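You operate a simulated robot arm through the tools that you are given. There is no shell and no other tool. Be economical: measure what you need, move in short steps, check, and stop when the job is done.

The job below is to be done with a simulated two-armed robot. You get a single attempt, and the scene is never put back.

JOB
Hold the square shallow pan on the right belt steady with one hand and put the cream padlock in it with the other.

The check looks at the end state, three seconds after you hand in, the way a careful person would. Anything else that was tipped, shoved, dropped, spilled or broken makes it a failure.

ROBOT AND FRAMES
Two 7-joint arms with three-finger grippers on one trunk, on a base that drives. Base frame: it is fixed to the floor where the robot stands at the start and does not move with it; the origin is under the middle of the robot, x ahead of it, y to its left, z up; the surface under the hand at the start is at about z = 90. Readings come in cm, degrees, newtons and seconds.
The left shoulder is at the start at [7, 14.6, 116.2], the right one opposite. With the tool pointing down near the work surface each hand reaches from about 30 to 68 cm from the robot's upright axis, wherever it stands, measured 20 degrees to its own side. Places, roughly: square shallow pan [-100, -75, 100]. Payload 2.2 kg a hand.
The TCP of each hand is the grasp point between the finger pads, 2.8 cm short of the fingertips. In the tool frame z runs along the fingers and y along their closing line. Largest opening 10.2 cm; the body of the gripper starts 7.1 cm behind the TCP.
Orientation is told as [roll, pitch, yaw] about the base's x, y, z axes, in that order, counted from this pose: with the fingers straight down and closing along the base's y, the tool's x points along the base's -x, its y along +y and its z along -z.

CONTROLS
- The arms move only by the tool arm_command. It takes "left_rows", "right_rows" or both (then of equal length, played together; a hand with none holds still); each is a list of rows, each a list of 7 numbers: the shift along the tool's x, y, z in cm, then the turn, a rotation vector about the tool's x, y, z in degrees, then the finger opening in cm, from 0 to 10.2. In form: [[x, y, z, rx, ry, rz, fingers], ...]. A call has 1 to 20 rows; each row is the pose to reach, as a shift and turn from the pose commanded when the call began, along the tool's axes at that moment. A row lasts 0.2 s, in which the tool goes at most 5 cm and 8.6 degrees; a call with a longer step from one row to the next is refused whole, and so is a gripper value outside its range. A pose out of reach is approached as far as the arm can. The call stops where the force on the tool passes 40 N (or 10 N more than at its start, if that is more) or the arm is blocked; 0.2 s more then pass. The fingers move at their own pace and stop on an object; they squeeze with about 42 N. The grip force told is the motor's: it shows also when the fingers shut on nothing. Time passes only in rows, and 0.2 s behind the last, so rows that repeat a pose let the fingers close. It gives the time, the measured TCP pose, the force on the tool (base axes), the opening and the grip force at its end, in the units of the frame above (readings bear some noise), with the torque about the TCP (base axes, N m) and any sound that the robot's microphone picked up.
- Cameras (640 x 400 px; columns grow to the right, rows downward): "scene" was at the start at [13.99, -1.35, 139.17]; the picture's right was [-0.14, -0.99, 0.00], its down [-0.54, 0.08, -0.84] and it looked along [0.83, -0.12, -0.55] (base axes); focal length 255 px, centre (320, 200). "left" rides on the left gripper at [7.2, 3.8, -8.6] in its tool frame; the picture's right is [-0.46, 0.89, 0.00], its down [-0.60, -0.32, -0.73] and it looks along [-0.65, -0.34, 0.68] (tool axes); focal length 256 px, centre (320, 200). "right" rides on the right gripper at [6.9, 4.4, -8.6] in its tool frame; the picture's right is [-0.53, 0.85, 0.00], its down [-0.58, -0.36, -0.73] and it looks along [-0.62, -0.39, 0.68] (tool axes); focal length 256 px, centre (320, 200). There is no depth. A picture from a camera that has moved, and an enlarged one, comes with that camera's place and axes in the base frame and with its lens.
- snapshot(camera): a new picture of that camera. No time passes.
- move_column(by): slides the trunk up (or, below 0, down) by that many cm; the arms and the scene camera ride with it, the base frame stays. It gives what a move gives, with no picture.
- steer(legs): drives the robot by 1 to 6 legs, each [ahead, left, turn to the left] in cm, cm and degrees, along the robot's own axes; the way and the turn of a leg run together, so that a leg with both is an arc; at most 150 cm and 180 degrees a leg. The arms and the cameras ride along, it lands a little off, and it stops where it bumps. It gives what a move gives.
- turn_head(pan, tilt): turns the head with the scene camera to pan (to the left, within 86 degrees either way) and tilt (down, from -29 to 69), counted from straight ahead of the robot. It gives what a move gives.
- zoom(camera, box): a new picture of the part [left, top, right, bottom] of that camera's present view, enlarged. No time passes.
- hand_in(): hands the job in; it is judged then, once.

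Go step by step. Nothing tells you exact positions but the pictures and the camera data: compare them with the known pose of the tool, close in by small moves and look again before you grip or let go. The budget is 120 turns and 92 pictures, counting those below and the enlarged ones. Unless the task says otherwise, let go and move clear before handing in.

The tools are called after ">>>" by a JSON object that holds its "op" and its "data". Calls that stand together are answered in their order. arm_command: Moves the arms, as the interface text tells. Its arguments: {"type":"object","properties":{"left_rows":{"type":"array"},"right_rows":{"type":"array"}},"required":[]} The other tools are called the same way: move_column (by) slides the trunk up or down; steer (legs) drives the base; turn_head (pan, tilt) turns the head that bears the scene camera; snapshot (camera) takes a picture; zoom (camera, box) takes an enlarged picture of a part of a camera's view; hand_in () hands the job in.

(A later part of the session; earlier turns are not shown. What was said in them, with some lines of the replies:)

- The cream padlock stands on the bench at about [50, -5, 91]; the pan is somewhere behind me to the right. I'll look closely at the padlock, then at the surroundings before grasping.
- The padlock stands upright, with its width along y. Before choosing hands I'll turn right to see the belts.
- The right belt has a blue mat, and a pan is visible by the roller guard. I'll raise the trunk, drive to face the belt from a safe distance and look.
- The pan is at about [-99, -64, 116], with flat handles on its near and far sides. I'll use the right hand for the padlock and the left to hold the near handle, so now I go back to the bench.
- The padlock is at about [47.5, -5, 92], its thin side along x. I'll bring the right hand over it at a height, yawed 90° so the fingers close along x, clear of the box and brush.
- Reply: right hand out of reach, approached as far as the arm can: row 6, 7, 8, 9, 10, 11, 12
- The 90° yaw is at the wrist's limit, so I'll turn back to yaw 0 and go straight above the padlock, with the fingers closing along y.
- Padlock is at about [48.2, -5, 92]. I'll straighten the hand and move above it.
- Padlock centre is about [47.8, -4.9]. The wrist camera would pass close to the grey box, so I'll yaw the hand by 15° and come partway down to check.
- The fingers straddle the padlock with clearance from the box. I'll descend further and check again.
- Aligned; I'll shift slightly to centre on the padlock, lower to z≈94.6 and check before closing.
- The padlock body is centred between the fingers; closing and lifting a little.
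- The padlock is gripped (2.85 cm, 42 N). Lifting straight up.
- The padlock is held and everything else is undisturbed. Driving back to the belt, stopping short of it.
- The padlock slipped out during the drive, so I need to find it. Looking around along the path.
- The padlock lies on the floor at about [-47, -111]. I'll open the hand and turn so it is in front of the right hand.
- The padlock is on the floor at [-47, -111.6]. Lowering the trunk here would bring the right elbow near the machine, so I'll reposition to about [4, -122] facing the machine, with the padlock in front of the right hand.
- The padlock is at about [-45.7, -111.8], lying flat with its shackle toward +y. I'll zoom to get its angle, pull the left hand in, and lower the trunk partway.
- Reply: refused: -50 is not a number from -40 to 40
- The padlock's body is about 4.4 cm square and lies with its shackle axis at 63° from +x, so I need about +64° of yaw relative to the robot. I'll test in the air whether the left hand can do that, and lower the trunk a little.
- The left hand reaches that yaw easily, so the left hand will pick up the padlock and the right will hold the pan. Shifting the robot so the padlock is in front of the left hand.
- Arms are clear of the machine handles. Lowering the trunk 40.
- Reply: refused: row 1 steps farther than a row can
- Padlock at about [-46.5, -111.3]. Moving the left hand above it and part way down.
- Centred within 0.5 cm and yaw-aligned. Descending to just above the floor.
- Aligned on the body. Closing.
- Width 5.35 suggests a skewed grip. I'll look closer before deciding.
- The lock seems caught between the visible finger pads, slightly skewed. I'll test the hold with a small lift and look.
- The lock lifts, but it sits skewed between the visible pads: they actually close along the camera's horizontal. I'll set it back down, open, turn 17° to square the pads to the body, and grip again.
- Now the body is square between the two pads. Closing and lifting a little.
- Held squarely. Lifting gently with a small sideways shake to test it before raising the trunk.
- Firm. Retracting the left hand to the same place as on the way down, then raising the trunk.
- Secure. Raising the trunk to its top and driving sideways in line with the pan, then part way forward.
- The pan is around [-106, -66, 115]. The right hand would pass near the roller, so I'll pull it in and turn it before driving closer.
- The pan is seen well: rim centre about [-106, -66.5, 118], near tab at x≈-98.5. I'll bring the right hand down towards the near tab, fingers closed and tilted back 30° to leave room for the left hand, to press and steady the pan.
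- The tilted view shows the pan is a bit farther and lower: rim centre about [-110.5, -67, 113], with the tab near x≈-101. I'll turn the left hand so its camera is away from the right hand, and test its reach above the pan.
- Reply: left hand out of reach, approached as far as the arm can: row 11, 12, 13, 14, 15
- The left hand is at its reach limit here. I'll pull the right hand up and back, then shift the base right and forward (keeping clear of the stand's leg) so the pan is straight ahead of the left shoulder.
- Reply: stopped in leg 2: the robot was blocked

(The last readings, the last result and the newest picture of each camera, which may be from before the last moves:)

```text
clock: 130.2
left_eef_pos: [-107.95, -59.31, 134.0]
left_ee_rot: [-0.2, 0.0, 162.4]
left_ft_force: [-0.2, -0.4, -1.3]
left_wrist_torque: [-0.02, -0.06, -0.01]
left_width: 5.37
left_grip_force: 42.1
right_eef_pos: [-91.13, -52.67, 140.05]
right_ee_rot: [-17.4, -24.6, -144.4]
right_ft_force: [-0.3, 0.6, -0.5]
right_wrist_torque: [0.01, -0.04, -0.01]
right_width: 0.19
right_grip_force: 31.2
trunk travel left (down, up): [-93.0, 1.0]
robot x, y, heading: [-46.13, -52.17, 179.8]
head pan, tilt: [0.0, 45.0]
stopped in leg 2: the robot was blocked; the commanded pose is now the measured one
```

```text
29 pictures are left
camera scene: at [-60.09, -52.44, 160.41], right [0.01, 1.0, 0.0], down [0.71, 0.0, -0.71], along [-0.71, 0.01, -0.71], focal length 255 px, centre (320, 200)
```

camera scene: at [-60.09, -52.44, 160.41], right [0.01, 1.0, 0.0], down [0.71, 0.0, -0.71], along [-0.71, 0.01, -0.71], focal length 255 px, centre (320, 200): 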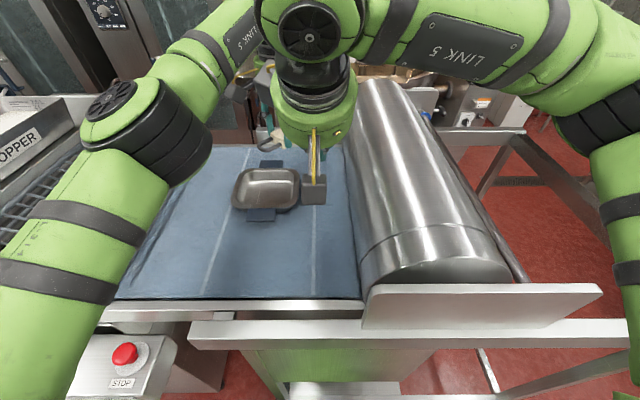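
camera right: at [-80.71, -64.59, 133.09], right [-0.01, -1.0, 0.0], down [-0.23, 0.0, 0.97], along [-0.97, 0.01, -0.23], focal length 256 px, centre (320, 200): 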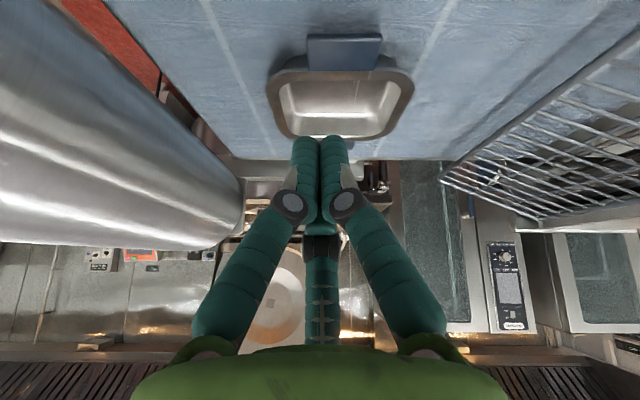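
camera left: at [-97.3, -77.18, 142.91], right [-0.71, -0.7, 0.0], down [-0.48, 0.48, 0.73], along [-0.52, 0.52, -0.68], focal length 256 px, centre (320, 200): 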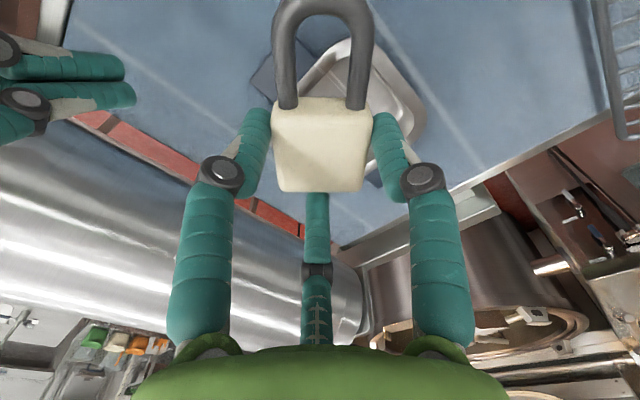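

The base touched something at the end of that leg, so I'll back off slightly. The pan rim centre is now well fixed at about [-111.5, -67, 112.5], tab at about [-103, -67]. Moving the left hand aside so the right can come to the tab.

>>> {"op": "steer", "data": {"legs": [[-0.8, 0, 0]]}}

>>> {"op": "arm_command", "data": {"left_rows": [[1.4, 2.7, 0, 0, 0, 0, 2], [2.8, 5.4, 0, 0, 0, 0, 2], [4.1, 8.1, 0, 0, 0, 0, 2], [5.5, 10.8, 0, 0, 0, 0, 2], [5.5, 10.8, 0, 0, 0, 0, 2]]}}

>>> {"op": "snapshot", "data": {"camera": "right"}}

>>> {"op": "snapshot", "data": {"camera": "left"}}

```text
clock: 130.9
left_eef_pos: [-107.38, -58.82, 134.0]
left_ee_rot: [-0.1, 0.1, 162.4]
left_ft_force: [-0.6, 0.7, -1.5]
left_wrist_torque: [0.03, -0.05, 0.03]
left_width: 5.35
left_grip_force: 41.7
right_eef_pos: [-90.63, -52.38, 139.99]
right_ee_rot: [-17.1, -24.6, -144.5]
right_ft_force: [-0.4, -0.5, -0.1]
right_wrist_torque: [0.0, -0.05, -0.02]
right_width: 0.18
right_grip_force: 31.4
trunk travel left (down, up): [-93.0, 1.0]
robot x, y, heading: [-45.94, -51.97, 179.7]
head pan, tilt: [0.0, 45.0]
```

```text
clock: 132.1
left_eef_pos: [-104.77, -70.69, 134.23]
left_ee_rot: [0.0, -0.1, 162.4]
left_ft_force: [-0.6, 0.5, -1.0]
left_wrist_torque: [0.0, 0.04, 0.01]
left_width: 5.37
left_grip_force: 41.6
right_eef_pos: [-90.15, -52.38, 140.28]
right_ee_rot: [-17.4, -24.8, -144.4]
right_ft_force: [0.7, 0.1, -0.8]
right_wrist_torque: [0.0, 0.01, 0.03]
right_width: 0.24
right_grip_force: 31.6
trunk travel left (down, up): [-93.0, 1.0]
robot x, y, heading: [-45.96, -51.8, 179.7]
head pan, tilt: [0.0, 45.0]
```

```text
28 pictures are left
camera right: at [-78.67, -52.63, 143.42], right [-0.01, -1.0, 0.0], down [-0.23, 0.0, 0.97], along [-0.97, 0.01, -0.23], focal length 256 px, centre (320, 200)
```

right: 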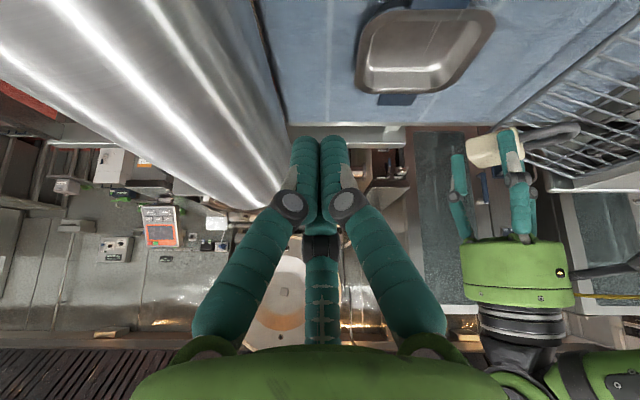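

```text
27 pictures are left
camera left: at [-99.06, -76.71, 142.95], right [-0.71, -0.7, 0.0], down [-0.48, 0.48, 0.73], along [-0.52, 0.52, -0.68], focal length 256 px, centre (320, 200)
```

left: 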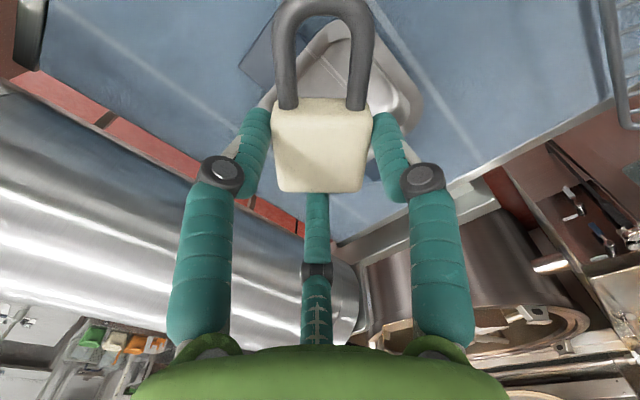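

>>> {"op": "arm_command", "data": {"left_rows": [[0.8, 2.5, 0, 0, 0, 0, 2], [1.6, 5, 0, 0, 0, 0, 2], [2.4, 7.6, 0, 0, 0, 0, 2], [2.4, 7.6, 0, 0, 0, 0, 2], [2.4, 7.6, 0, 0, 0, 0, 2], [2.4, 7.6, 0, 0, 0, 0, 2], [2.4, 7.6, 0, 0, 0, 0, 2], [2.4, 7.6, 0, 0, 0, 0, 2]], "right_rows": [[0, 0, 0, 0, 0, 0, 0], [-0.8, 2, 3.5, 0, 0, 0, 0], [-1.6, 4, 7, 0, 0, 0, 0], [-2.4, 6, 10.5, 0, 0, 0, 0], [-3.2, 8, 14, 0, 0, 0, 0], [-4, 10, 17.5, 0, 0, 0, 0], [-4.65, 11.8, 20.7, 0, 0, 0, 0], [-4.65, 11.8, 20.7, 0, 0, 0, 0]]}}

>>> {"op": "snapshot", "data": {"camera": "right"}}

>>> {"op": "snapshot", "data": {"camera": "left"}}

>>> {"op": "zoom", "data": {"camera": "scene", "box": [180, 120, 380, 245]}}

```text
clock: 133.9
left_eef_pos: [-104.99, -77.01, 134.07]
left_ee_rot: [-0.1, -0.2, 162.4]
left_ft_force: [0.2, -0.1, -0.6]
left_wrist_torque: [-0.01, 0.0, 0.0]
left_width: 5.35
left_grip_force: 42.5
left hand out of reach, approached as far as the arm can: row 3, 4, 5, 6, 7, 8
right_eef_pos: [-98.27, -64.53, 120.94]
right_ee_rot: [-17.3, -24.8, -144.4]
right_ft_force: [0.3, 0.9, 0.7]
right_wrist_torque: [0.01, 0.04, 0.0]
right_width: 0.22
right_grip_force: 31.6
trunk travel left (down, up): [-93.0, 1.0]
robot x, y, heading: [-46.22, -52.2, 179.4]
head pan, tilt: [0.0, 45.0]
```

```text
26 pictures are left
camera right: at [-86.93, -64.8, 124.21], right [-0.01, -1.0, 0.0], down [-0.23, 0.0, 0.97], along [-0.97, 0.01, -0.23], focal length 256 px, centre (320, 200)
```

right: 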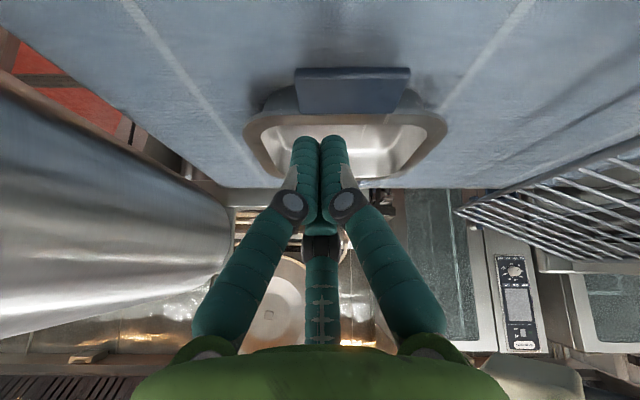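

```text
25 pictures are left
camera left: at [-99.22, -82.9, 142.89], right [-0.71, -0.7, 0.0], down [-0.48, 0.48, 0.73], along [-0.52, 0.52, -0.68], focal length 256 px, centre (320, 200)
```

left: 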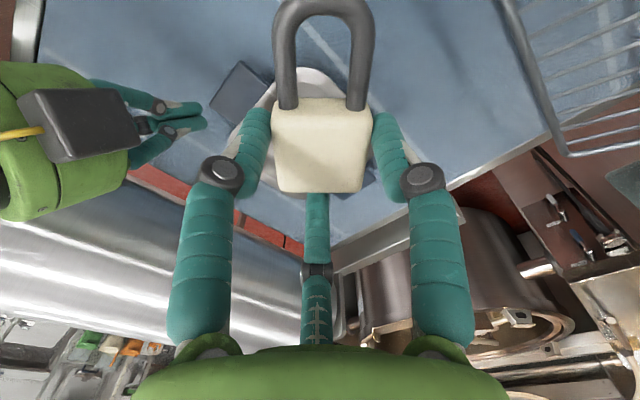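

```text
3.20 times, centred on (280, 182) of scene
camera zoom: at [-58.96, -52.1, 160.44], right [0.01, 1.0, 0.0], down [0.71, 0.0, -0.71], along [-0.71, 0.0, -0.71], focal length 817 px, centre (448, 256)
```

zoom: 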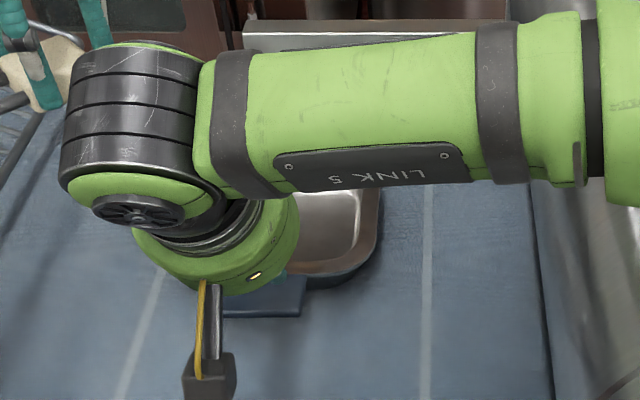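

The right fingertips are just above and behind the near tab (tab centre ≈[-103, -66.3, 112]). Lowering onto it in small steps, watching force.

>>> {"op": "arm_command", "data": {"right_rows": [[-0.3, 0.05, 2, 0, 0, 0, 0], [-0.6, 0.1, 4, 0, 0, 0, 0], [-0.8, 0.15, 5, 0, 0, 0, 0], [-0.8, 0.15, 5, 0, 0, 0, 0]]}}

>>> {"op": "snapshot", "data": {"camera": "right"}}

```text
clock: 134.9
left_eef_pos: [-104.88, -77.0, 134.12]
left_ee_rot: [0.0, -0.2, 162.5]
left_ft_force: [-0.7, 0.5, -0.5]
left_wrist_torque: [-0.03, -0.04, -0.02]
left_width: 5.35
left_grip_force: 42.1
right_eef_pos: [-101.54, -65.15, 116.99]
right_ee_rot: [-17.3, -24.8, -144.5]
right_ft_force: [0.1, -0.1, -0.3]
right_wrist_torque: [-0.01, 0.0, 0.0]
right_width: 0.21
right_grip_force: 31.7
trunk travel left (down, up): [-93.0, 1.0]
robot x, y, heading: [-46.09, -52.25, 179.6]
head pan, tilt: [0.0, 45.0]
```

```text
23 pictures are left
camera right: at [-90.09, -65.27, 120.24], right [-0.01, -1.0, 0.0], down [-0.23, 0.0, 0.97], along [-0.97, 0.01, -0.23], focal length 256 px, centre (320, 200)
```

right: 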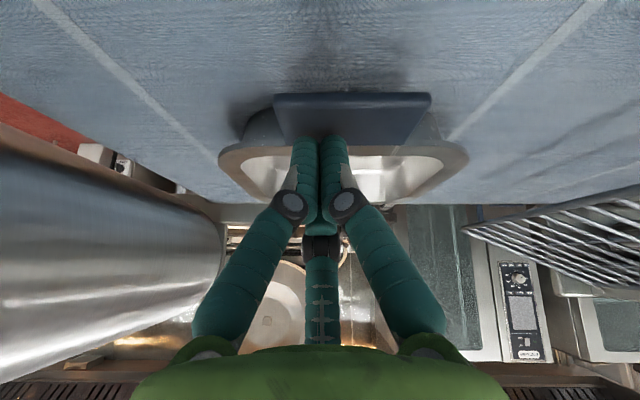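

>>> {"op": "arm_command", "data": {"right_rows": [[0.21, 0.13, 0.43, 0, 0, 0, 0], [0.42, 0.26, 0.86, 0, 0, 0, 0], [0.55, 0.34, 1.12, 0, 0, 0, 0], [0.55, 0.34, 1.12, 0, 0, 0, 0]]}}

```text
clock: 135.9
left_eef_pos: [-104.82, -77.09, 134.21]
left_ee_rot: [0.0, 0.0, 162.5]
left_ft_force: [0.2, 0.2, -0.9]
left_wrist_torque: [0.02, 0.01, 0.0]
left_width: 5.36
left_grip_force: 41.6
right_eef_pos: [-101.56, -65.07, 115.73]
right_ee_rot: [-17.3, -24.8, -144.4]
right_ft_force: [0.1, 0.1, 3.0]
right_wrist_torque: [-0.03, -0.01, 0.01]
right_width: 0.22
right_grip_force: 31.9
trunk travel left (down, up): [-93.0, 1.0]
robot x, y, heading: [-46.12, -52.06, 179.7]
head pan, tilt: [0.0, 45.0]
```

>>> {"op": "arm_command", "data": {"right_rows": [[0.08, 0.05, 0.17, 0, 0, 0, 0], [0.08, 0.05, 0.17, 0, 0, 0, 0]]}}

>>> {"op": "snapshot", "data": {"camera": "right"}}

>>> {"op": "snapshot", "data": {"camera": "left"}}

```text
clock: 136.5
left_eef_pos: [-104.84, -77.05, 134.24]
left_ee_rot: [0.0, -0.2, 162.3]
left_ft_force: [0.0, -0.7, -0.9]
left_wrist_torque: [0.03, 0.01, -0.02]
left_width: 5.36
left_grip_force: 41.8
right_eef_pos: [-101.54, -65.21, 115.56]
right_ee_rot: [-17.3, -24.8, -144.4]
right_ft_force: [1.3, -0.2, 3.7]
right_wrist_torque: [-0.08, -0.02, 0.0]
right_width: 0.22
right_grip_force: 30.9
trunk travel left (down, up): [-93.0, 1.0]
robot x, y, heading: [-45.97, -52.2, 179.7]
head pan, tilt: [0.0, 45.0]
```

```text
22 pictures are left
camera right: at [-90.01, -65.32, 118.75], right [-0.01, -1.0, 0.0], down [-0.23, 0.0, 0.97], along [-0.97, 0.01, -0.23], focal length 256 px, centre (320, 200)
```

right: 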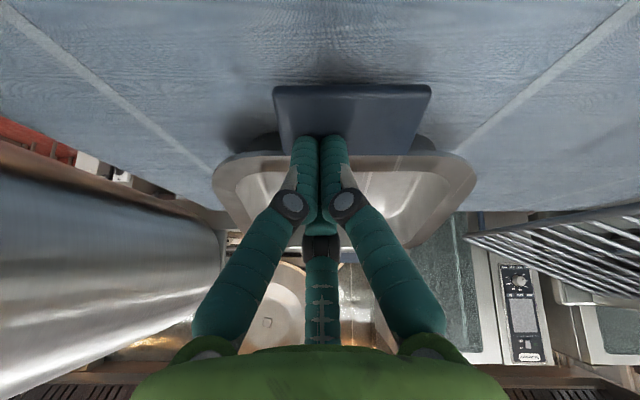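

```text
21 pictures are left
camera left: at [-99.14, -82.93, 142.92], right [-0.71, -0.7, 0.0], down [-0.48, 0.48, 0.73], along [-0.52, 0.52, -0.68], focal length 256 px, centre (320, 200)
```

left: 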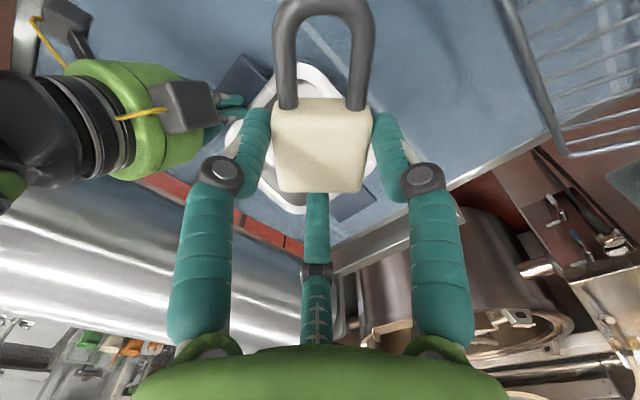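

Pressing on the tab is tipping the pan's far side up, so I must release slowly.

>>> {"op": "arm_command", "data": {"right_rows": [[-0.08, -0.05, -0.17, 0, 0, 0, 0], [-0.17, -0.1, -0.35, 0, 0, 0, 0], [-0.25, -0.15, -0.52, 0, 0, 0, 0], [-0.34, -0.21, -0.69, 0, 0, 0, 0], [-0.42, -0.26, -0.86, 0, 0, 0, 0], [-0.55, -0.34, -1.12, 0, 0, 0, 0], [-0.63, -0.39, -1.29, 0, 0, 0, 0], [-0.84, -0.52, -1.73, 0, 0, 0, 0]]}}

>>> {"op": "snapshot", "data": {"camera": "right"}}

```text
clock: 138.3
left_eef_pos: [-104.93, -76.97, 134.08]
left_ee_rot: [0.0, 0.0, 162.3]
left_ft_force: [-0.4, -0.4, -0.8]
left_wrist_torque: [0.03, 0.02, 0.0]
left_width: 5.33
left_grip_force: 41.6
right_eef_pos: [-101.55, -65.11, 117.46]
right_ee_rot: [-17.3, -24.7, -144.4]
right_ft_force: [0.9, -0.5, 0.0]
right_wrist_torque: [0.0, 0.02, -0.01]
right_width: 0.22
right_grip_force: 31.1
trunk travel left (down, up): [-93.0, 1.0]
robot x, y, heading: [-46.13, -52.2, 179.5]
head pan, tilt: [0.0, 45.0]
```

```text
20 pictures are left
camera right: at [-90.13, -65.35, 120.7], right [-0.01, -1.0, 0.0], down [-0.23, 0.0, 0.97], along [-0.97, 0.01, -0.23], focal length 256 px, centre (320, 200)
```

right: 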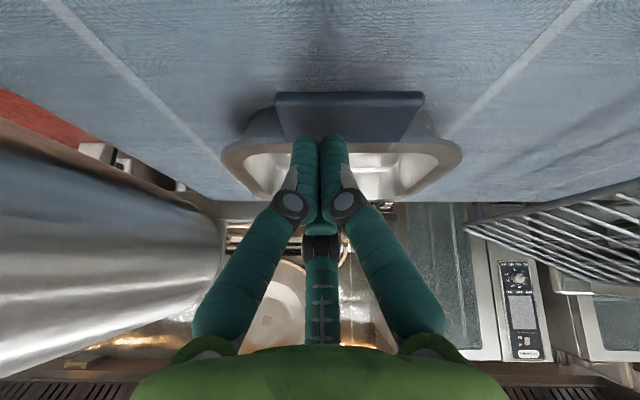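

The pan settled back flat. Pressing on its rim, right over the wall, won't tip it, so I'll tilt the right hand a bit more and move the tips above the near rim beside the tab.

>>> {"op": "arm_command", "data": {"right_rows": [[-1.26, -0.78, -2.6, 0, 0, 0, 0], [-1.5, -2, -2.4, 2.6, -4.3, 0, 0], [-1.7, -3, -1.6, 5.2, -8.6, 0, 0], [-1.8, -3.8, -0.7, 7.9, -12.8, 0, 0], [-1.8, -3.8, -0.7, 7.9, -12.8, 0, 0]]}}

>>> {"op": "snapshot", "data": {"camera": "right"}}

>>> {"op": "snapshot", "data": {"camera": "left"}}

```text
clock: 139.5
left_eef_pos: [-104.96, -77.0, 134.18]
left_ee_rot: [-0.1, -0.1, 162.5]
left_ft_force: [-0.5, 0.2, -1.0]
left_wrist_torque: [0.01, 0.01, 0.02]
left_width: 5.36
left_grip_force: 41.7
right_eef_pos: [-104.27, -62.88, 119.87]
right_ee_rot: [-28.3, -36.6, -138.7]
right_ft_force: [0.6, 0.2, 0.7]
right_wrist_torque: [0.02, 0.03, 0.01]
right_width: 0.23
right_grip_force: 31.4
trunk travel left (down, up): [-93.0, 1.0]
robot x, y, heading: [-46.09, -52.19, 179.9]
head pan, tilt: [0.0, 45.0]
```

```text
19 pictures are left
camera right: at [-92.34, -63.07, 120.05], right [-0.01, -1.0, 0.0], down [0.03, 0.0, 1.0], along [-1.0, 0.01, 0.03], focal length 256 px, centre (320, 200)
```

right: 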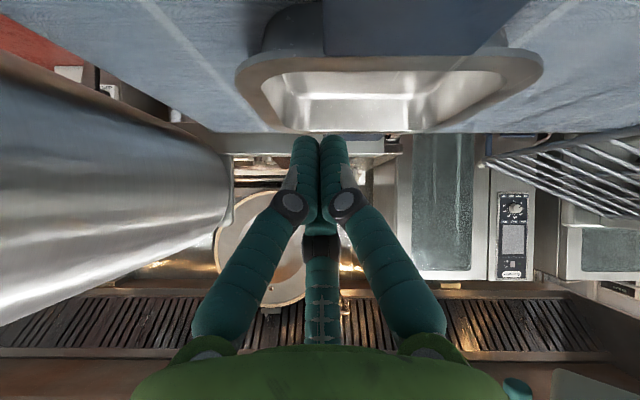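

```text
18 pictures are left
camera left: at [-99.25, -82.95, 142.87], right [-0.71, -0.7, 0.0], down [-0.48, 0.48, 0.73], along [-0.52, 0.52, -0.68], focal length 256 px, centre (320, 200)
```

left: 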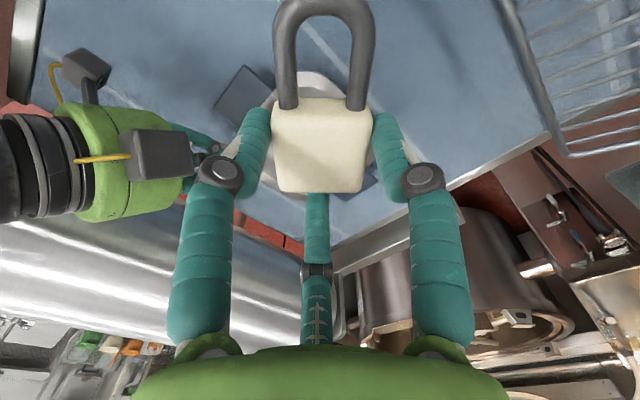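

>>> {"op": "arm_command", "data": {"right_rows": [[0.5, 0.3, 0.8, 0, 0, 0, 0], [1.0, 0.65, 1.6, 0, 0, 0, 0], [1.62, 1.0, 2.34, 0, 0, 0, 0], [1.62, 1.0, 2.34, 0, 0, 0, 0]]}}

>>> {"op": "arm_command", "data": {"right_rows": [[0.18, 0.11, 0.21, 0, 0, 0, 0], [0.18, 0.11, 0.21, 0, 0, 0, 0]]}}

>>> {"op": "snapshot", "data": {"camera": "right"}}

```text
clock: 140.5
left_eef_pos: [-104.98, -77.06, 134.18]
left_ee_rot: [0.1, -0.1, 162.5]
left_ft_force: [-0.1, 0.5, -1.2]
left_wrist_torque: [0.02, 0.01, -0.04]
left_width: 5.36
left_grip_force: 41.9
right_eef_pos: [-104.58, -63.07, 116.79]
right_ee_rot: [-28.2, -36.6, -138.7]
right_ft_force: [-0.6, -0.5, -0.2]
right_wrist_torque: [0.0, 0.02, -0.01]
right_width: 0.19
right_grip_force: 31.1
trunk travel left (down, up): [-93.0, 1.0]
robot x, y, heading: [-46.17, -52.26, 179.5]
head pan, tilt: [0.0, 45.0]
```

```text
clock: 141.1
left_eef_pos: [-104.72, -77.0, 134.19]
left_ee_rot: [0.1, 0.0, 162.5]
left_ft_force: [-0.3, 0.4, -1.7]
left_wrist_torque: [0.02, -0.01, -0.01]
left_width: 5.34
left_grip_force: 41.9
right_eef_pos: [-104.6, -62.87, 116.5]
right_ee_rot: [-28.3, -36.7, -138.8]
right_ft_force: [-0.9, 0.0, 1.7]
right_wrist_torque: [-0.05, 0.04, 0.05]
right_width: 0.21
right_grip_force: 31.3
trunk travel left (down, up): [-93.0, 1.0]
robot x, y, heading: [-46.21, -52.05, 179.6]
head pan, tilt: [0.0, 45.0]
```

```text
17 pictures are left
camera right: at [-92.65, -63.04, 116.73], right [-0.01, -1.0, 0.0], down [0.04, 0.0, 1.0], along [-1.0, 0.01, 0.04], focal length 256 px, centre (320, 200)
```

right: 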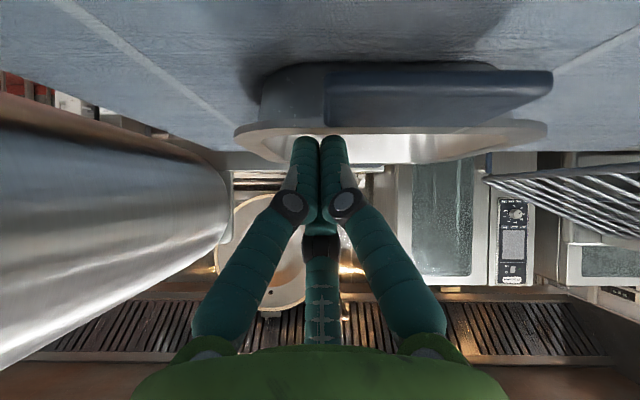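

Light steady contact (≈2 N) on the near rim, pan flat. Now bringing the left hand with the padlock in above the pan, pitched slightly forward for reach.

>>> {"op": "arm_command", "data": {"right_rows": [[0.06, 0.04, 0.07, 0, 0, 0, 0], [0.06, 0.04, 0.07, 0, 0, 0, 0], [0.06, 0.04, 0.07, 0, 0, 0, 0], [0.06, 0.04, 0.07, 0, 0, 0, 0], [0.06, 0.04, 0.07, 0, 0, 0, 0], [0.06, 0.04, 0.07, 0, 0, 0, 0]], "left_rows": [[-1.8, -1.5, 1, -0.8, -2.5, 0, 2], [-3.6, -3, 3.2, -1.6, -5, 0, 2], [-5.4, -4.4, 5.5, -2.4, -7.5, 0, 2], [-7.2, -5.8, 8, -3.2, -10, 0, 2], [-8.9, -7.2, 10.2, -3.9, -12.4, 0, 2], [-8.9, -7.2, 10.2, -3.9, -12.4, 0, 2]]}}

>>> {"op": "snapshot", "data": {"camera": "left"}}

>>> {"op": "snapshot", "data": {"camera": "right"}}

```text
clock: 142.5
left_eef_pos: [-111.06, -67.24, 123.94]
left_ee_rot: [3.9, -12.5, 162.0]
left_ft_force: [-0.3, 0.8, -1.3]
left_wrist_torque: [0.02, 0.02, -0.02]
left_width: 5.36
left_grip_force: 41.8
right_eef_pos: [-104.46, -62.89, 116.53]
right_ee_rot: [-28.3, -36.6, -138.6]
right_ft_force: [-2.6, 0.3, 9.1]
right_wrist_torque: [-0.06, 0.15, 0.03]
right_width: 0.2
right_grip_force: 31.3
trunk travel left (down, up): [-93.0, 1.0]
robot x, y, heading: [-45.74, -52.1, 179.7]
head pan, tilt: [0.0, 45.0]
```

```text
16 pictures are left
camera left: at [-103.68, -73.2, 131.08], right [-0.69, -0.7, 0.16], down [-0.3, 0.48, 0.82], along [-0.66, 0.52, -0.55], focal length 256 px, centre (320, 200)
```

left: 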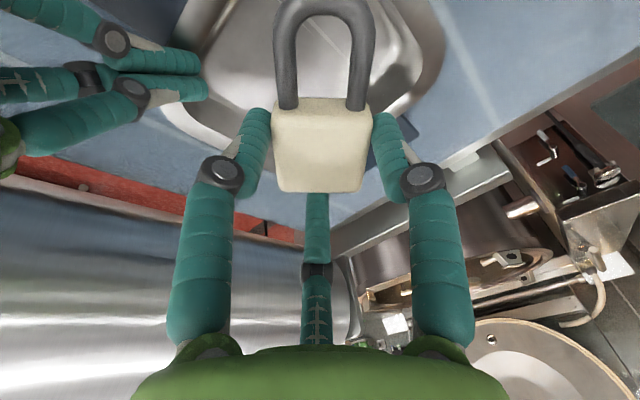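

```text
15 pictures are left
camera right: at [-92.59, -63.05, 116.69], right [-0.01, -1.0, 0.0], down [0.04, 0.0, 1.0], along [-1.0, 0.01, 0.04], focal length 256 px, centre (320, 200)
```

right: 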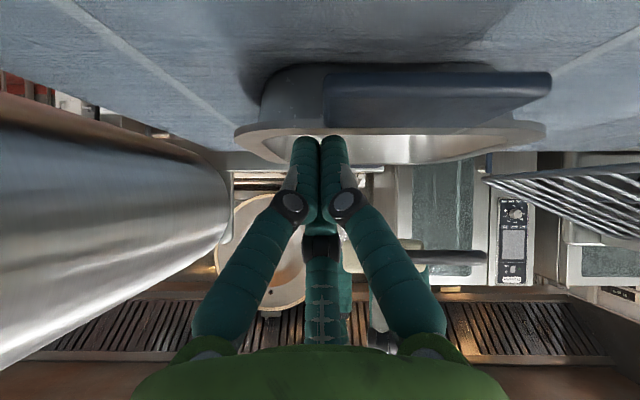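

The pan is firmly held and flat (≈9 N on the rim). The padlock is just above the pan; shifting it over the centre and lower.

>>> {"op": "arm_command", "data": {"left_rows": [[-0.9, -0.7, 1, 0, 0, 0, 2], [-1.88, -1.4, 2.7, 0, 0, 0, 2], [-1.88, -1.4, 4.4, 0, 0, 0, 2], [-1.88, -1.4, 4.4, 0, 0, 0, 2]]}}

>>> {"op": "snapshot", "data": {"camera": "left"}}

>>> {"op": "snapshot", "data": {"camera": "right"}}

```text
clock: 143.5
left_eef_pos: [-113.53, -65.4, 119.94]
left_ee_rot: [4.1, -12.4, 162.0]
left_ft_force: [1.0, -1.0, -0.9]
left_wrist_torque: [0.01, 0.01, -0.03]
left_width: 5.37
left_grip_force: 42.4
right_eef_pos: [-104.47, -62.92, 116.51]
right_ee_rot: [-28.2, -36.7, -138.7]
right_ft_force: [-2.2, -0.7, 10.3]
right_wrist_torque: [-0.08, 0.18, 0.01]
right_width: 0.21
right_grip_force: 31.2
trunk travel left (down, up): [-93.0, 1.0]
robot x, y, heading: [-46.04, -52.01, 179.6]
head pan, tilt: [0.0, 45.0]
```

```text
14 pictures are left
camera left: at [-106.08, -71.36, 127.1], right [-0.69, -0.7, 0.16], down [-0.3, 0.48, 0.82], along [-0.66, 0.52, -0.55], focal length 256 px, centre (320, 200)
```

left: 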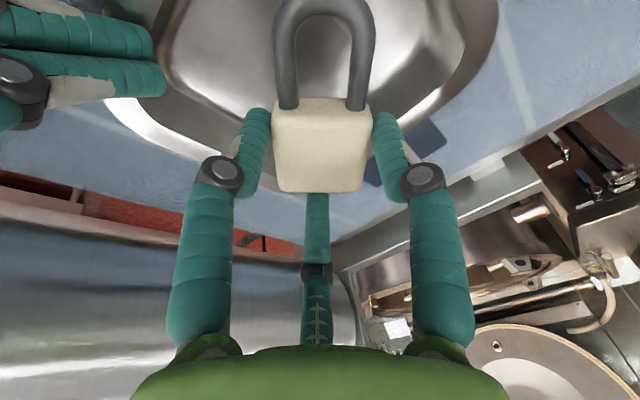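

```text
13 pictures are left
camera right: at [-92.53, -63.04, 116.69], right [-0.01, -1.0, 0.0], down [0.04, 0.0, 1.0], along [-1.0, 0.01, 0.04], focal length 256 px, centre (320, 200)
```

right: 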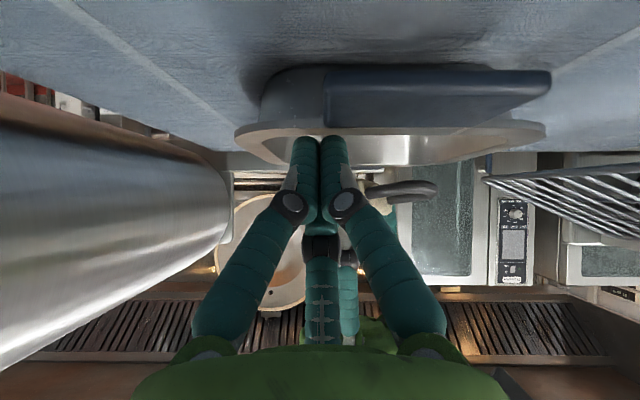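

Over the basin; I'll shift 1 cm toward its middle and lower in.

>>> {"op": "arm_command", "data": {"left_rows": [[0.6, 0.05, 0.6, 0, 0, 0, 2], [1.2, 0.1, 1.5, 0, 0, 0, 2], [1.77, 0.17, 2.4, 0, 0, 0, 2], [1.77, 0.17, 3.2, 0, 0, 0, 2], [1.77, 0.17, 3.2, 0, 0, 0, 2]]}}

>>> {"op": "snapshot", "data": {"camera": "left"}}

>>> {"op": "snapshot", "data": {"camera": "right"}}

```text
clock: 144.7
left_eef_pos: [-112.62, -66.12, 116.59]
left_ee_rot: [4.1, -12.4, 162.0]
left_ft_force: [-0.1, 0.4, -0.3]
left_wrist_torque: [0.05, -0.01, -0.01]
left_width: 5.36
left_grip_force: 42.2
right_eef_pos: [-104.3, -62.92, 116.63]
right_ee_rot: [-28.1, -36.7, -138.7]
right_ft_force: [-2.6, 0.6, 11.3]
right_wrist_torque: [-0.08, 0.17, -0.04]
right_width: 0.21
right_grip_force: 32.1
trunk travel left (down, up): [-93.0, 1.0]
robot x, y, heading: [-46.0, -52.07, 179.9]
head pan, tilt: [0.0, 45.0]
```

```text
12 pictures are left
camera left: at [-105.2, -72.1, 123.72], right [-0.69, -0.7, 0.16], down [-0.3, 0.48, 0.82], along [-0.66, 0.52, -0.55], focal length 256 px, centre (320, 200)
```

left: 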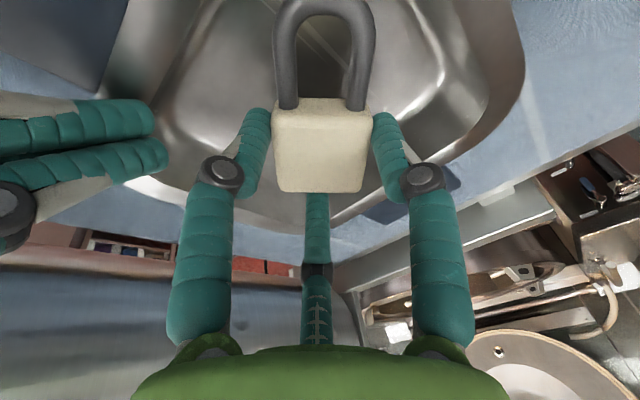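

```text
11 pictures are left
camera right: at [-92.53, -63.04, 116.69], right [-0.01, -1.0, 0.0], down [0.04, 0.0, 1.0], along [-1.0, 0.01, 0.04], focal length 256 px, centre (320, 200)
```

right: 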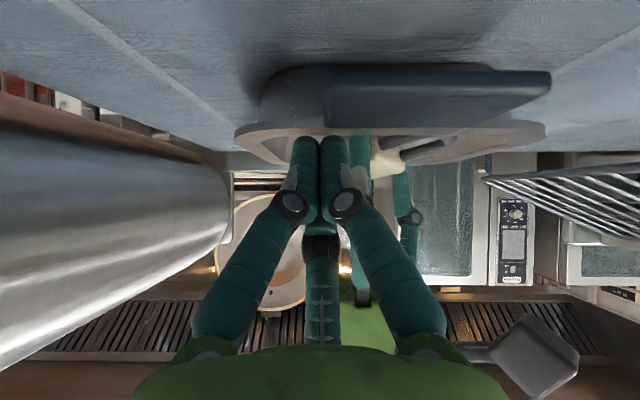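

>>> {"op": "arm_command", "data": {"left_rows": [[0.1, -0.03, 0.5, 0, 0, 0, 2], [0.21, -0.07, 1, 0, 0, 0, 2], [0.31, -0.1, 1.5, 0, 0, 0, 2], [0.31, -0.1, 1.5, 0, 0, 0, 2]]}}

>>> {"op": "arm_command", "data": {"left_rows": [[0.08, -0.03, 0.4, 0, 0, 0, 2], [0.08, -0.03, 0.4, 0, 0, 0, 2]]}}

```text
clock: 145.7
left_eef_pos: [-112.67, -66.16, 114.95]
left_ee_rot: [4.0, -12.5, 162.1]
left_ft_force: [-0.8, 0.0, -0.5]
left_wrist_torque: [0.01, -0.02, -0.03]
left_width: 5.34
left_grip_force: 42.1
right_eef_pos: [-104.52, -62.88, 116.45]
right_ee_rot: [-28.3, -36.7, -138.7]
right_ft_force: [-1.1, -0.2, 10.6]
right_wrist_torque: [-0.08, 0.15, -0.03]
right_width: 0.21
right_grip_force: 31.1
trunk travel left (down, up): [-93.0, 1.0]
robot x, y, heading: [-46.27, -52.19, 179.5]
head pan, tilt: [0.0, 45.0]
```

```text
clock: 146.3
left_eef_pos: [-112.62, -66.11, 114.64]
left_ee_rot: [4.1, -12.6, 162.1]
left_ft_force: [1.0, -0.5, 0.3]
left_wrist_torque: [0.01, -0.02, -0.01]
left_width: 5.34
left_grip_force: 42.3
right_eef_pos: [-104.45, -62.92, 116.5]
right_ee_rot: [-28.2, -36.7, -138.6]
right_ft_force: [-4.0, -0.7, 11.3]
right_wrist_torque: [-0.07, 0.19, -0.02]
right_width: 0.19
right_grip_force: 31.4
trunk travel left (down, up): [-93.0, 1.0]
robot x, y, heading: [-46.21, -52.15, 179.8]
head pan, tilt: [0.0, 45.0]
```

>>> {"op": "arm_command", "data": {"left_rows": [[0.08, -0.03, 0.4, 0, 0, 0, 2], [0.08, -0.03, 0.4, 0, 0, 0, 2]]}}

>>> {"op": "snapshot", "data": {"camera": "left"}}

>>> {"op": "snapshot", "data": {"camera": "right"}}

```text
clock: 146.9
left_eef_pos: [-112.68, -66.12, 114.58]
left_ee_rot: [4.0, -13.0, 162.0]
left_ft_force: [-2.6, -0.6, 20.2]
left_wrist_torque: [-0.12, -0.39, -0.05]
left_width: 5.36
left_grip_force: 41.5
right_eef_pos: [-104.36, -62.81, 116.69]
right_ee_rot: [-28.1, -36.6, -138.8]
right_ft_force: [-2.1, -0.5, 5.6]
right_wrist_torque: [-0.04, 0.14, -0.02]
right_width: 0.22
right_grip_force: 31.6
trunk travel left (down, up): [-93.0, 1.0]
robot x, y, heading: [-46.34, -52.25, 179.8]
head pan, tilt: [0.0, 45.0]
```

```text
10 pictures are left
camera left: at [-105.12, -72.08, 121.66], right [-0.69, -0.7, 0.16], down [-0.29, 0.48, 0.82], along [-0.66, 0.52, -0.54], focal length 256 px, centre (320, 200)
```

left: 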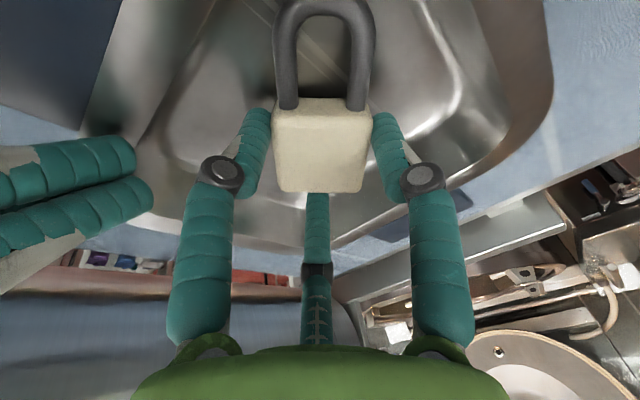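

```text
9 pictures are left
camera right: at [-92.32, -63.0, 116.72], right [-0.01, -1.0, 0.0], down [0.03, 0.0, 1.0], along [-1.0, 0.01, 0.03], focal length 256 px, centre (320, 200)
```

right: 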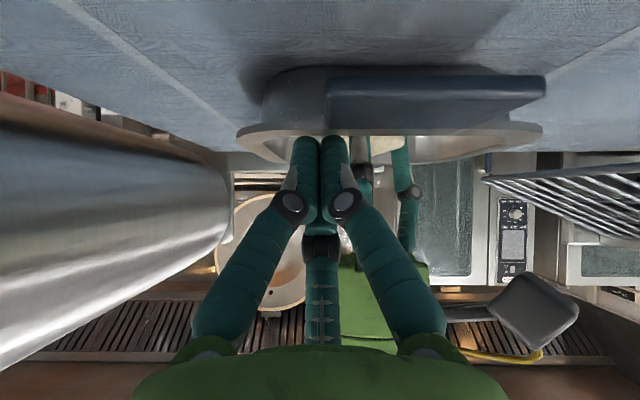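

The padlock has touched the pan's floor. Easing up 0.3 cm and opening gently.

>>> {"op": "arm_command", "data": {"left_rows": [[-0.06, 0.02, -0.3, 0, 0, 0, 2], [-0.06, 0.02, -0.3, 0, 0, 0, 5.6], [-0.06, 0.02, -0.3, 0, 0, 0, 6], [-0.06, 0.02, -0.3, 0, 0, 0, 6.5], [-0.06, 0.02, -0.3, 0, 0, 0, 7], [-0.06, 0.02, -0.3, 0, 0, 0, 7]]}}

>>> {"op": "snapshot", "data": {"camera": "left"}}

```text
clock: 148.3
left_eef_pos: [-112.55, -66.07, 114.56]
left_ee_rot: [4.0, -12.5, 162.0]
left_ft_force: [0.8, 0.2, 0.0]
left_wrist_torque: [-0.02, -0.01, -0.01]
left_width: 6.99
left_grip_force: 0.1
right_eef_pos: [-104.35, -62.9, 116.5]
right_ee_rot: [-28.2, -36.7, -138.5]
right_ft_force: [3.6, 0.4, 8.6]
right_wrist_torque: [-0.03, 0.02, 0.03]
right_width: 0.24
right_grip_force: 31.0
trunk travel left (down, up): [-93.0, 1.0]
robot x, y, heading: [-46.25, -51.8, 179.4]
head pan, tilt: [0.0, 45.0]
```

```text
8 pictures are left
camera left: at [-105.05, -72.08, 121.71], right [-0.69, -0.7, 0.16], down [-0.3, 0.48, 0.82], along [-0.66, 0.52, -0.55], focal length 256 px, centre (320, 200)
```

left: 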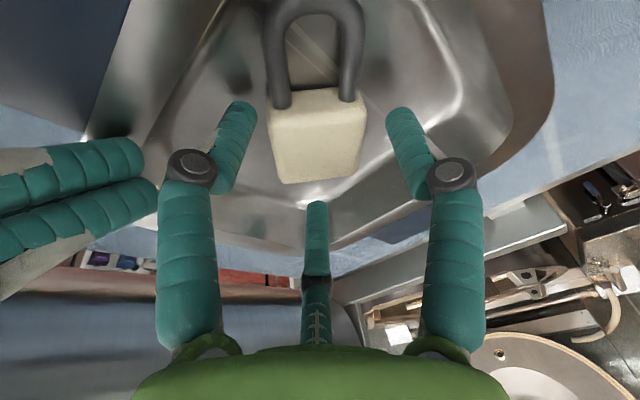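

The padlock rests in the pan. Lifting the left hand straight up and away while the right keeps holding.

>>> {"op": "arm_command", "data": {"left_rows": [[-0.2, 0.07, -1, 0, 0, 0, 7], [-0.5, 0.17, -2.4, 0, 0, 0, 7], [-0.8, 0.27, -4, 0, 0, 0, 7], [-1.3, 0.4, -6.5, 0, 0, 0, 7], [-1, 1.5, -9.5, 0, 0, 0, 7], [0, 4, -12, 0, 0, 0, 7], [1, 7, -14, 0, 0, 0, 7], [2, 10, -16, 0, 0, 0, 7]]}}

>>> {"op": "snapshot", "data": {"camera": "left"}}

```text
clock: 150.1
left_eef_pos: [-109.89, -76.5, 130.3]
left_ee_rot: [3.9, -12.7, 162.1]
left_ft_force: [-0.6, 0.1, 0.0]
left_wrist_torque: [0.01, 0.02, -0.03]
left_width: 6.99
left_grip_force: 0.1
right_eef_pos: [-104.54, -62.92, 116.66]
right_ee_rot: [-28.5, -36.6, -138.7]
right_ft_force: [1.8, 0.6, 7.7]
right_wrist_torque: [-0.04, 0.07, -0.06]
right_width: 0.21
right_grip_force: 31.8
trunk travel left (down, up): [-93.0, 1.0]
robot x, y, heading: [-46.06, -52.37, 179.8]
head pan, tilt: [0.0, 45.0]
```

```text
7 pictures are left
camera left: at [-102.51, -82.45, 137.56], right [-0.69, -0.7, 0.16], down [-0.3, 0.48, 0.82], along [-0.66, 0.52, -0.55], focal length 256 px, centre (320, 200)
```

left: 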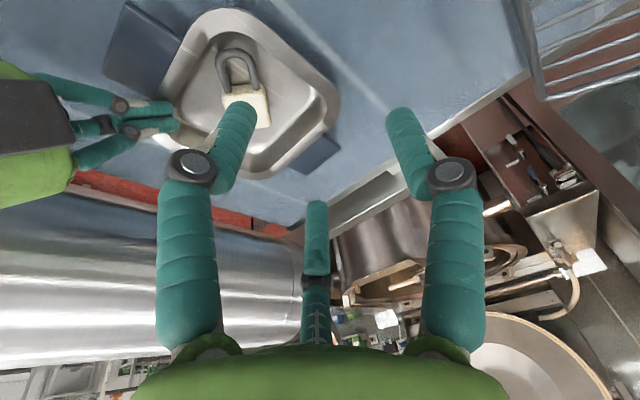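

The padlock lies flat in the pan, which is level. Now lifting the right hand off the rim slowly and clearing away.

>>> {"op": "arm_command", "data": {"right_rows": [[-0.12, -0.07, -0.14, 0, 0, 0, 0], [-0.3, -0.19, -0.35, 0, 0, 0, 0], [-0.6, -0.37, -0.71, 0, 0, 0, 0], [-1.2, -0.74, -1.42, 0, 0, 0, 0], [-1.8, -1.1, -3, 0, 0, 0, 0], [-2.4, -1.5, -6, 0, 0, 0, 0], [-3, -1.9, -9, 0, 0, 0, 0], [-3.6, -2.2, -13, 0, 0, 0, 0], [-4.2, -2.6, -17, 0, 0, 0, 0]]}}

>>> {"op": "steer", "data": {"legs": [[-12, 0, 0]]}}

>>> {"op": "snapshot", "data": {"camera": "scene"}}

```text
clock: 152.1
left_eef_pos: [-110.06, -76.44, 130.38]
left_ee_rot: [4.1, -12.6, 162.0]
left_ft_force: [0.9, 0.5, 0.3]
left_wrist_torque: [0.0, 0.02, -0.01]
left_width: 6.98
left_grip_force: 0.0
right_eef_pos: [-95.88, -62.85, 132.13]
right_ee_rot: [-28.3, -36.6, -138.6]
right_ft_force: [-0.5, -0.2, -0.2]
right_wrist_torque: [0.0, 0.0, -0.02]
right_width: 0.22
right_grip_force: 31.5
trunk travel left (down, up): [-93.0, 1.0]
robot x, y, heading: [-46.17, -52.45, 179.9]
head pan, tilt: [0.0, 45.0]
```

```text
clock: 153.3
left_eef_pos: [-98.89, -76.42, 130.04]
left_ee_rot: [3.9, -12.3, 162.0]
left_ft_force: [-0.7, -0.5, 0.3]
left_wrist_torque: [0.0, -0.04, 0.01]
left_width: 7.01
left_grip_force: 0.2
right_eef_pos: [-84.97, -62.94, 131.85]
right_ee_rot: [-28.0, -36.5, -138.8]
right_ft_force: [-0.1, 0.6, -0.6]
right_wrist_torque: [-0.01, -0.01, -0.01]
right_width: 0.22
right_grip_force: 31.2
trunk travel left (down, up): [-93.0, 1.0]
robot x, y, heading: [-33.91, -51.91, 179.6]
head pan, tilt: [0.0, 45.0]
```

```text
6 pictures are left
camera scene: at [-47.77, -52.22, 160.37], right [0.01, 1.0, 0.0], down [0.71, 0.0, -0.7], along [-0.7, 0.0, -0.71], focal length 255 px, centre (320, 200)
```

scene: 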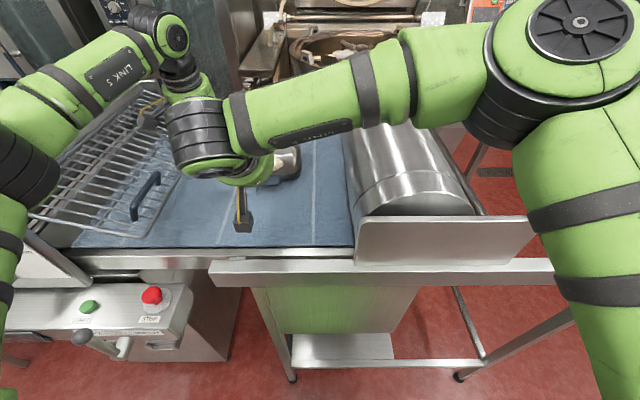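

>>> {"op": "steer", "data": {"legs": [[-18, 0, 0]]}}

>>> {"op": "zoom", "data": {"camera": "scene", "box": [160, 60, 400, 210]}}

>>> {"op": "snapshot", "data": {"camera": "left"}}

```text
clock: 154.8
left_eef_pos: [-81.12, -76.66, 129.95]
left_ee_rot: [3.9, -12.3, 162.1]
left_ft_force: [-0.4, -0.2, 0.4]
left_wrist_torque: [0.0, -0.07, 0.0]
left_width: 7.02
left_grip_force: 0.0
right_eef_pos: [-67.15, -62.98, 131.83]
right_ee_rot: [-28.0, -36.4, -138.8]
right_ft_force: [0.8, -0.8, 0.3]
right_wrist_torque: [-0.01, -0.01, 0.01]
right_width: 0.23
right_grip_force: 30.7
trunk travel left (down, up): [-93.0, 1.0]
robot x, y, heading: [-16.55, -52.21, 179.9]
head pan, tilt: [0.0, 45.0]
```

```text
2.67 times, centred on (280, 135) of scene
camera zoom: at [-30.05, -52.32, 160.38], right [0.0, 1.0, 0.0], down [0.71, 0.0, -0.7], along [-0.7, 0.0, -0.71], focal length 681 px, centre (427, 373)
```

zoom: 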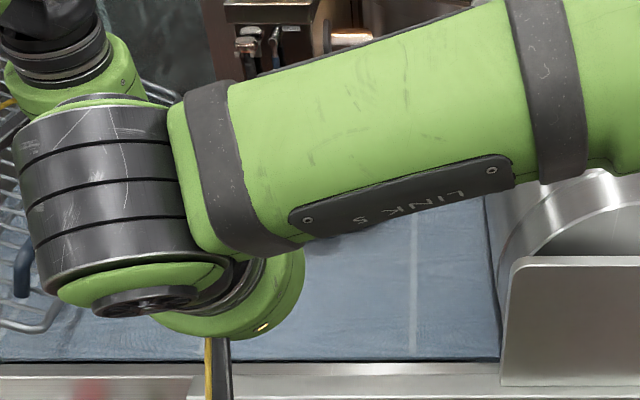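

```text
4 pictures are left
camera left: at [-73.68, -82.59, 137.21], right [-0.69, -0.7, 0.16], down [-0.31, 0.48, 0.82], along [-0.65, 0.52, -0.55], focal length 256 px, centre (320, 200)
```

left: 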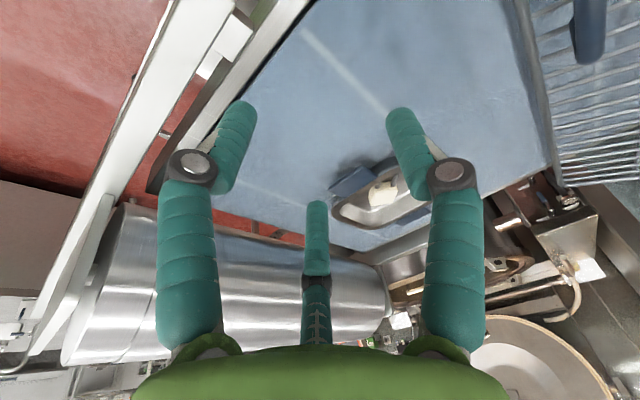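

The padlock is in the pan, the pan is level on the right belt, and both hands are clear. Handing in.

>>> {"op": "hand_in", "data": {}}

```text
The job is handed in.
```

The cream padlock is lying flat in the square shallow pan on the right belt. The right hand held the pan's near rim while the left hand set the padlock down. Both hands are now clear.

Three things went wrong along the way:
- **Padlock dropped:** it slipped out of the right hand while I drove from the bench and fell to the floor. I picked it up again with the left hand.
- **Pan tipped briefly:** my first attempt to steady it by pressing on the handle lifted its far side. I let go slowly, it settled back level, and I held the rim instead.
- **Base blocked:** the base stopped against something, probably the belt stand, on the last approach. I backed off a little, and the pictures afterwards show nothing out of place there.
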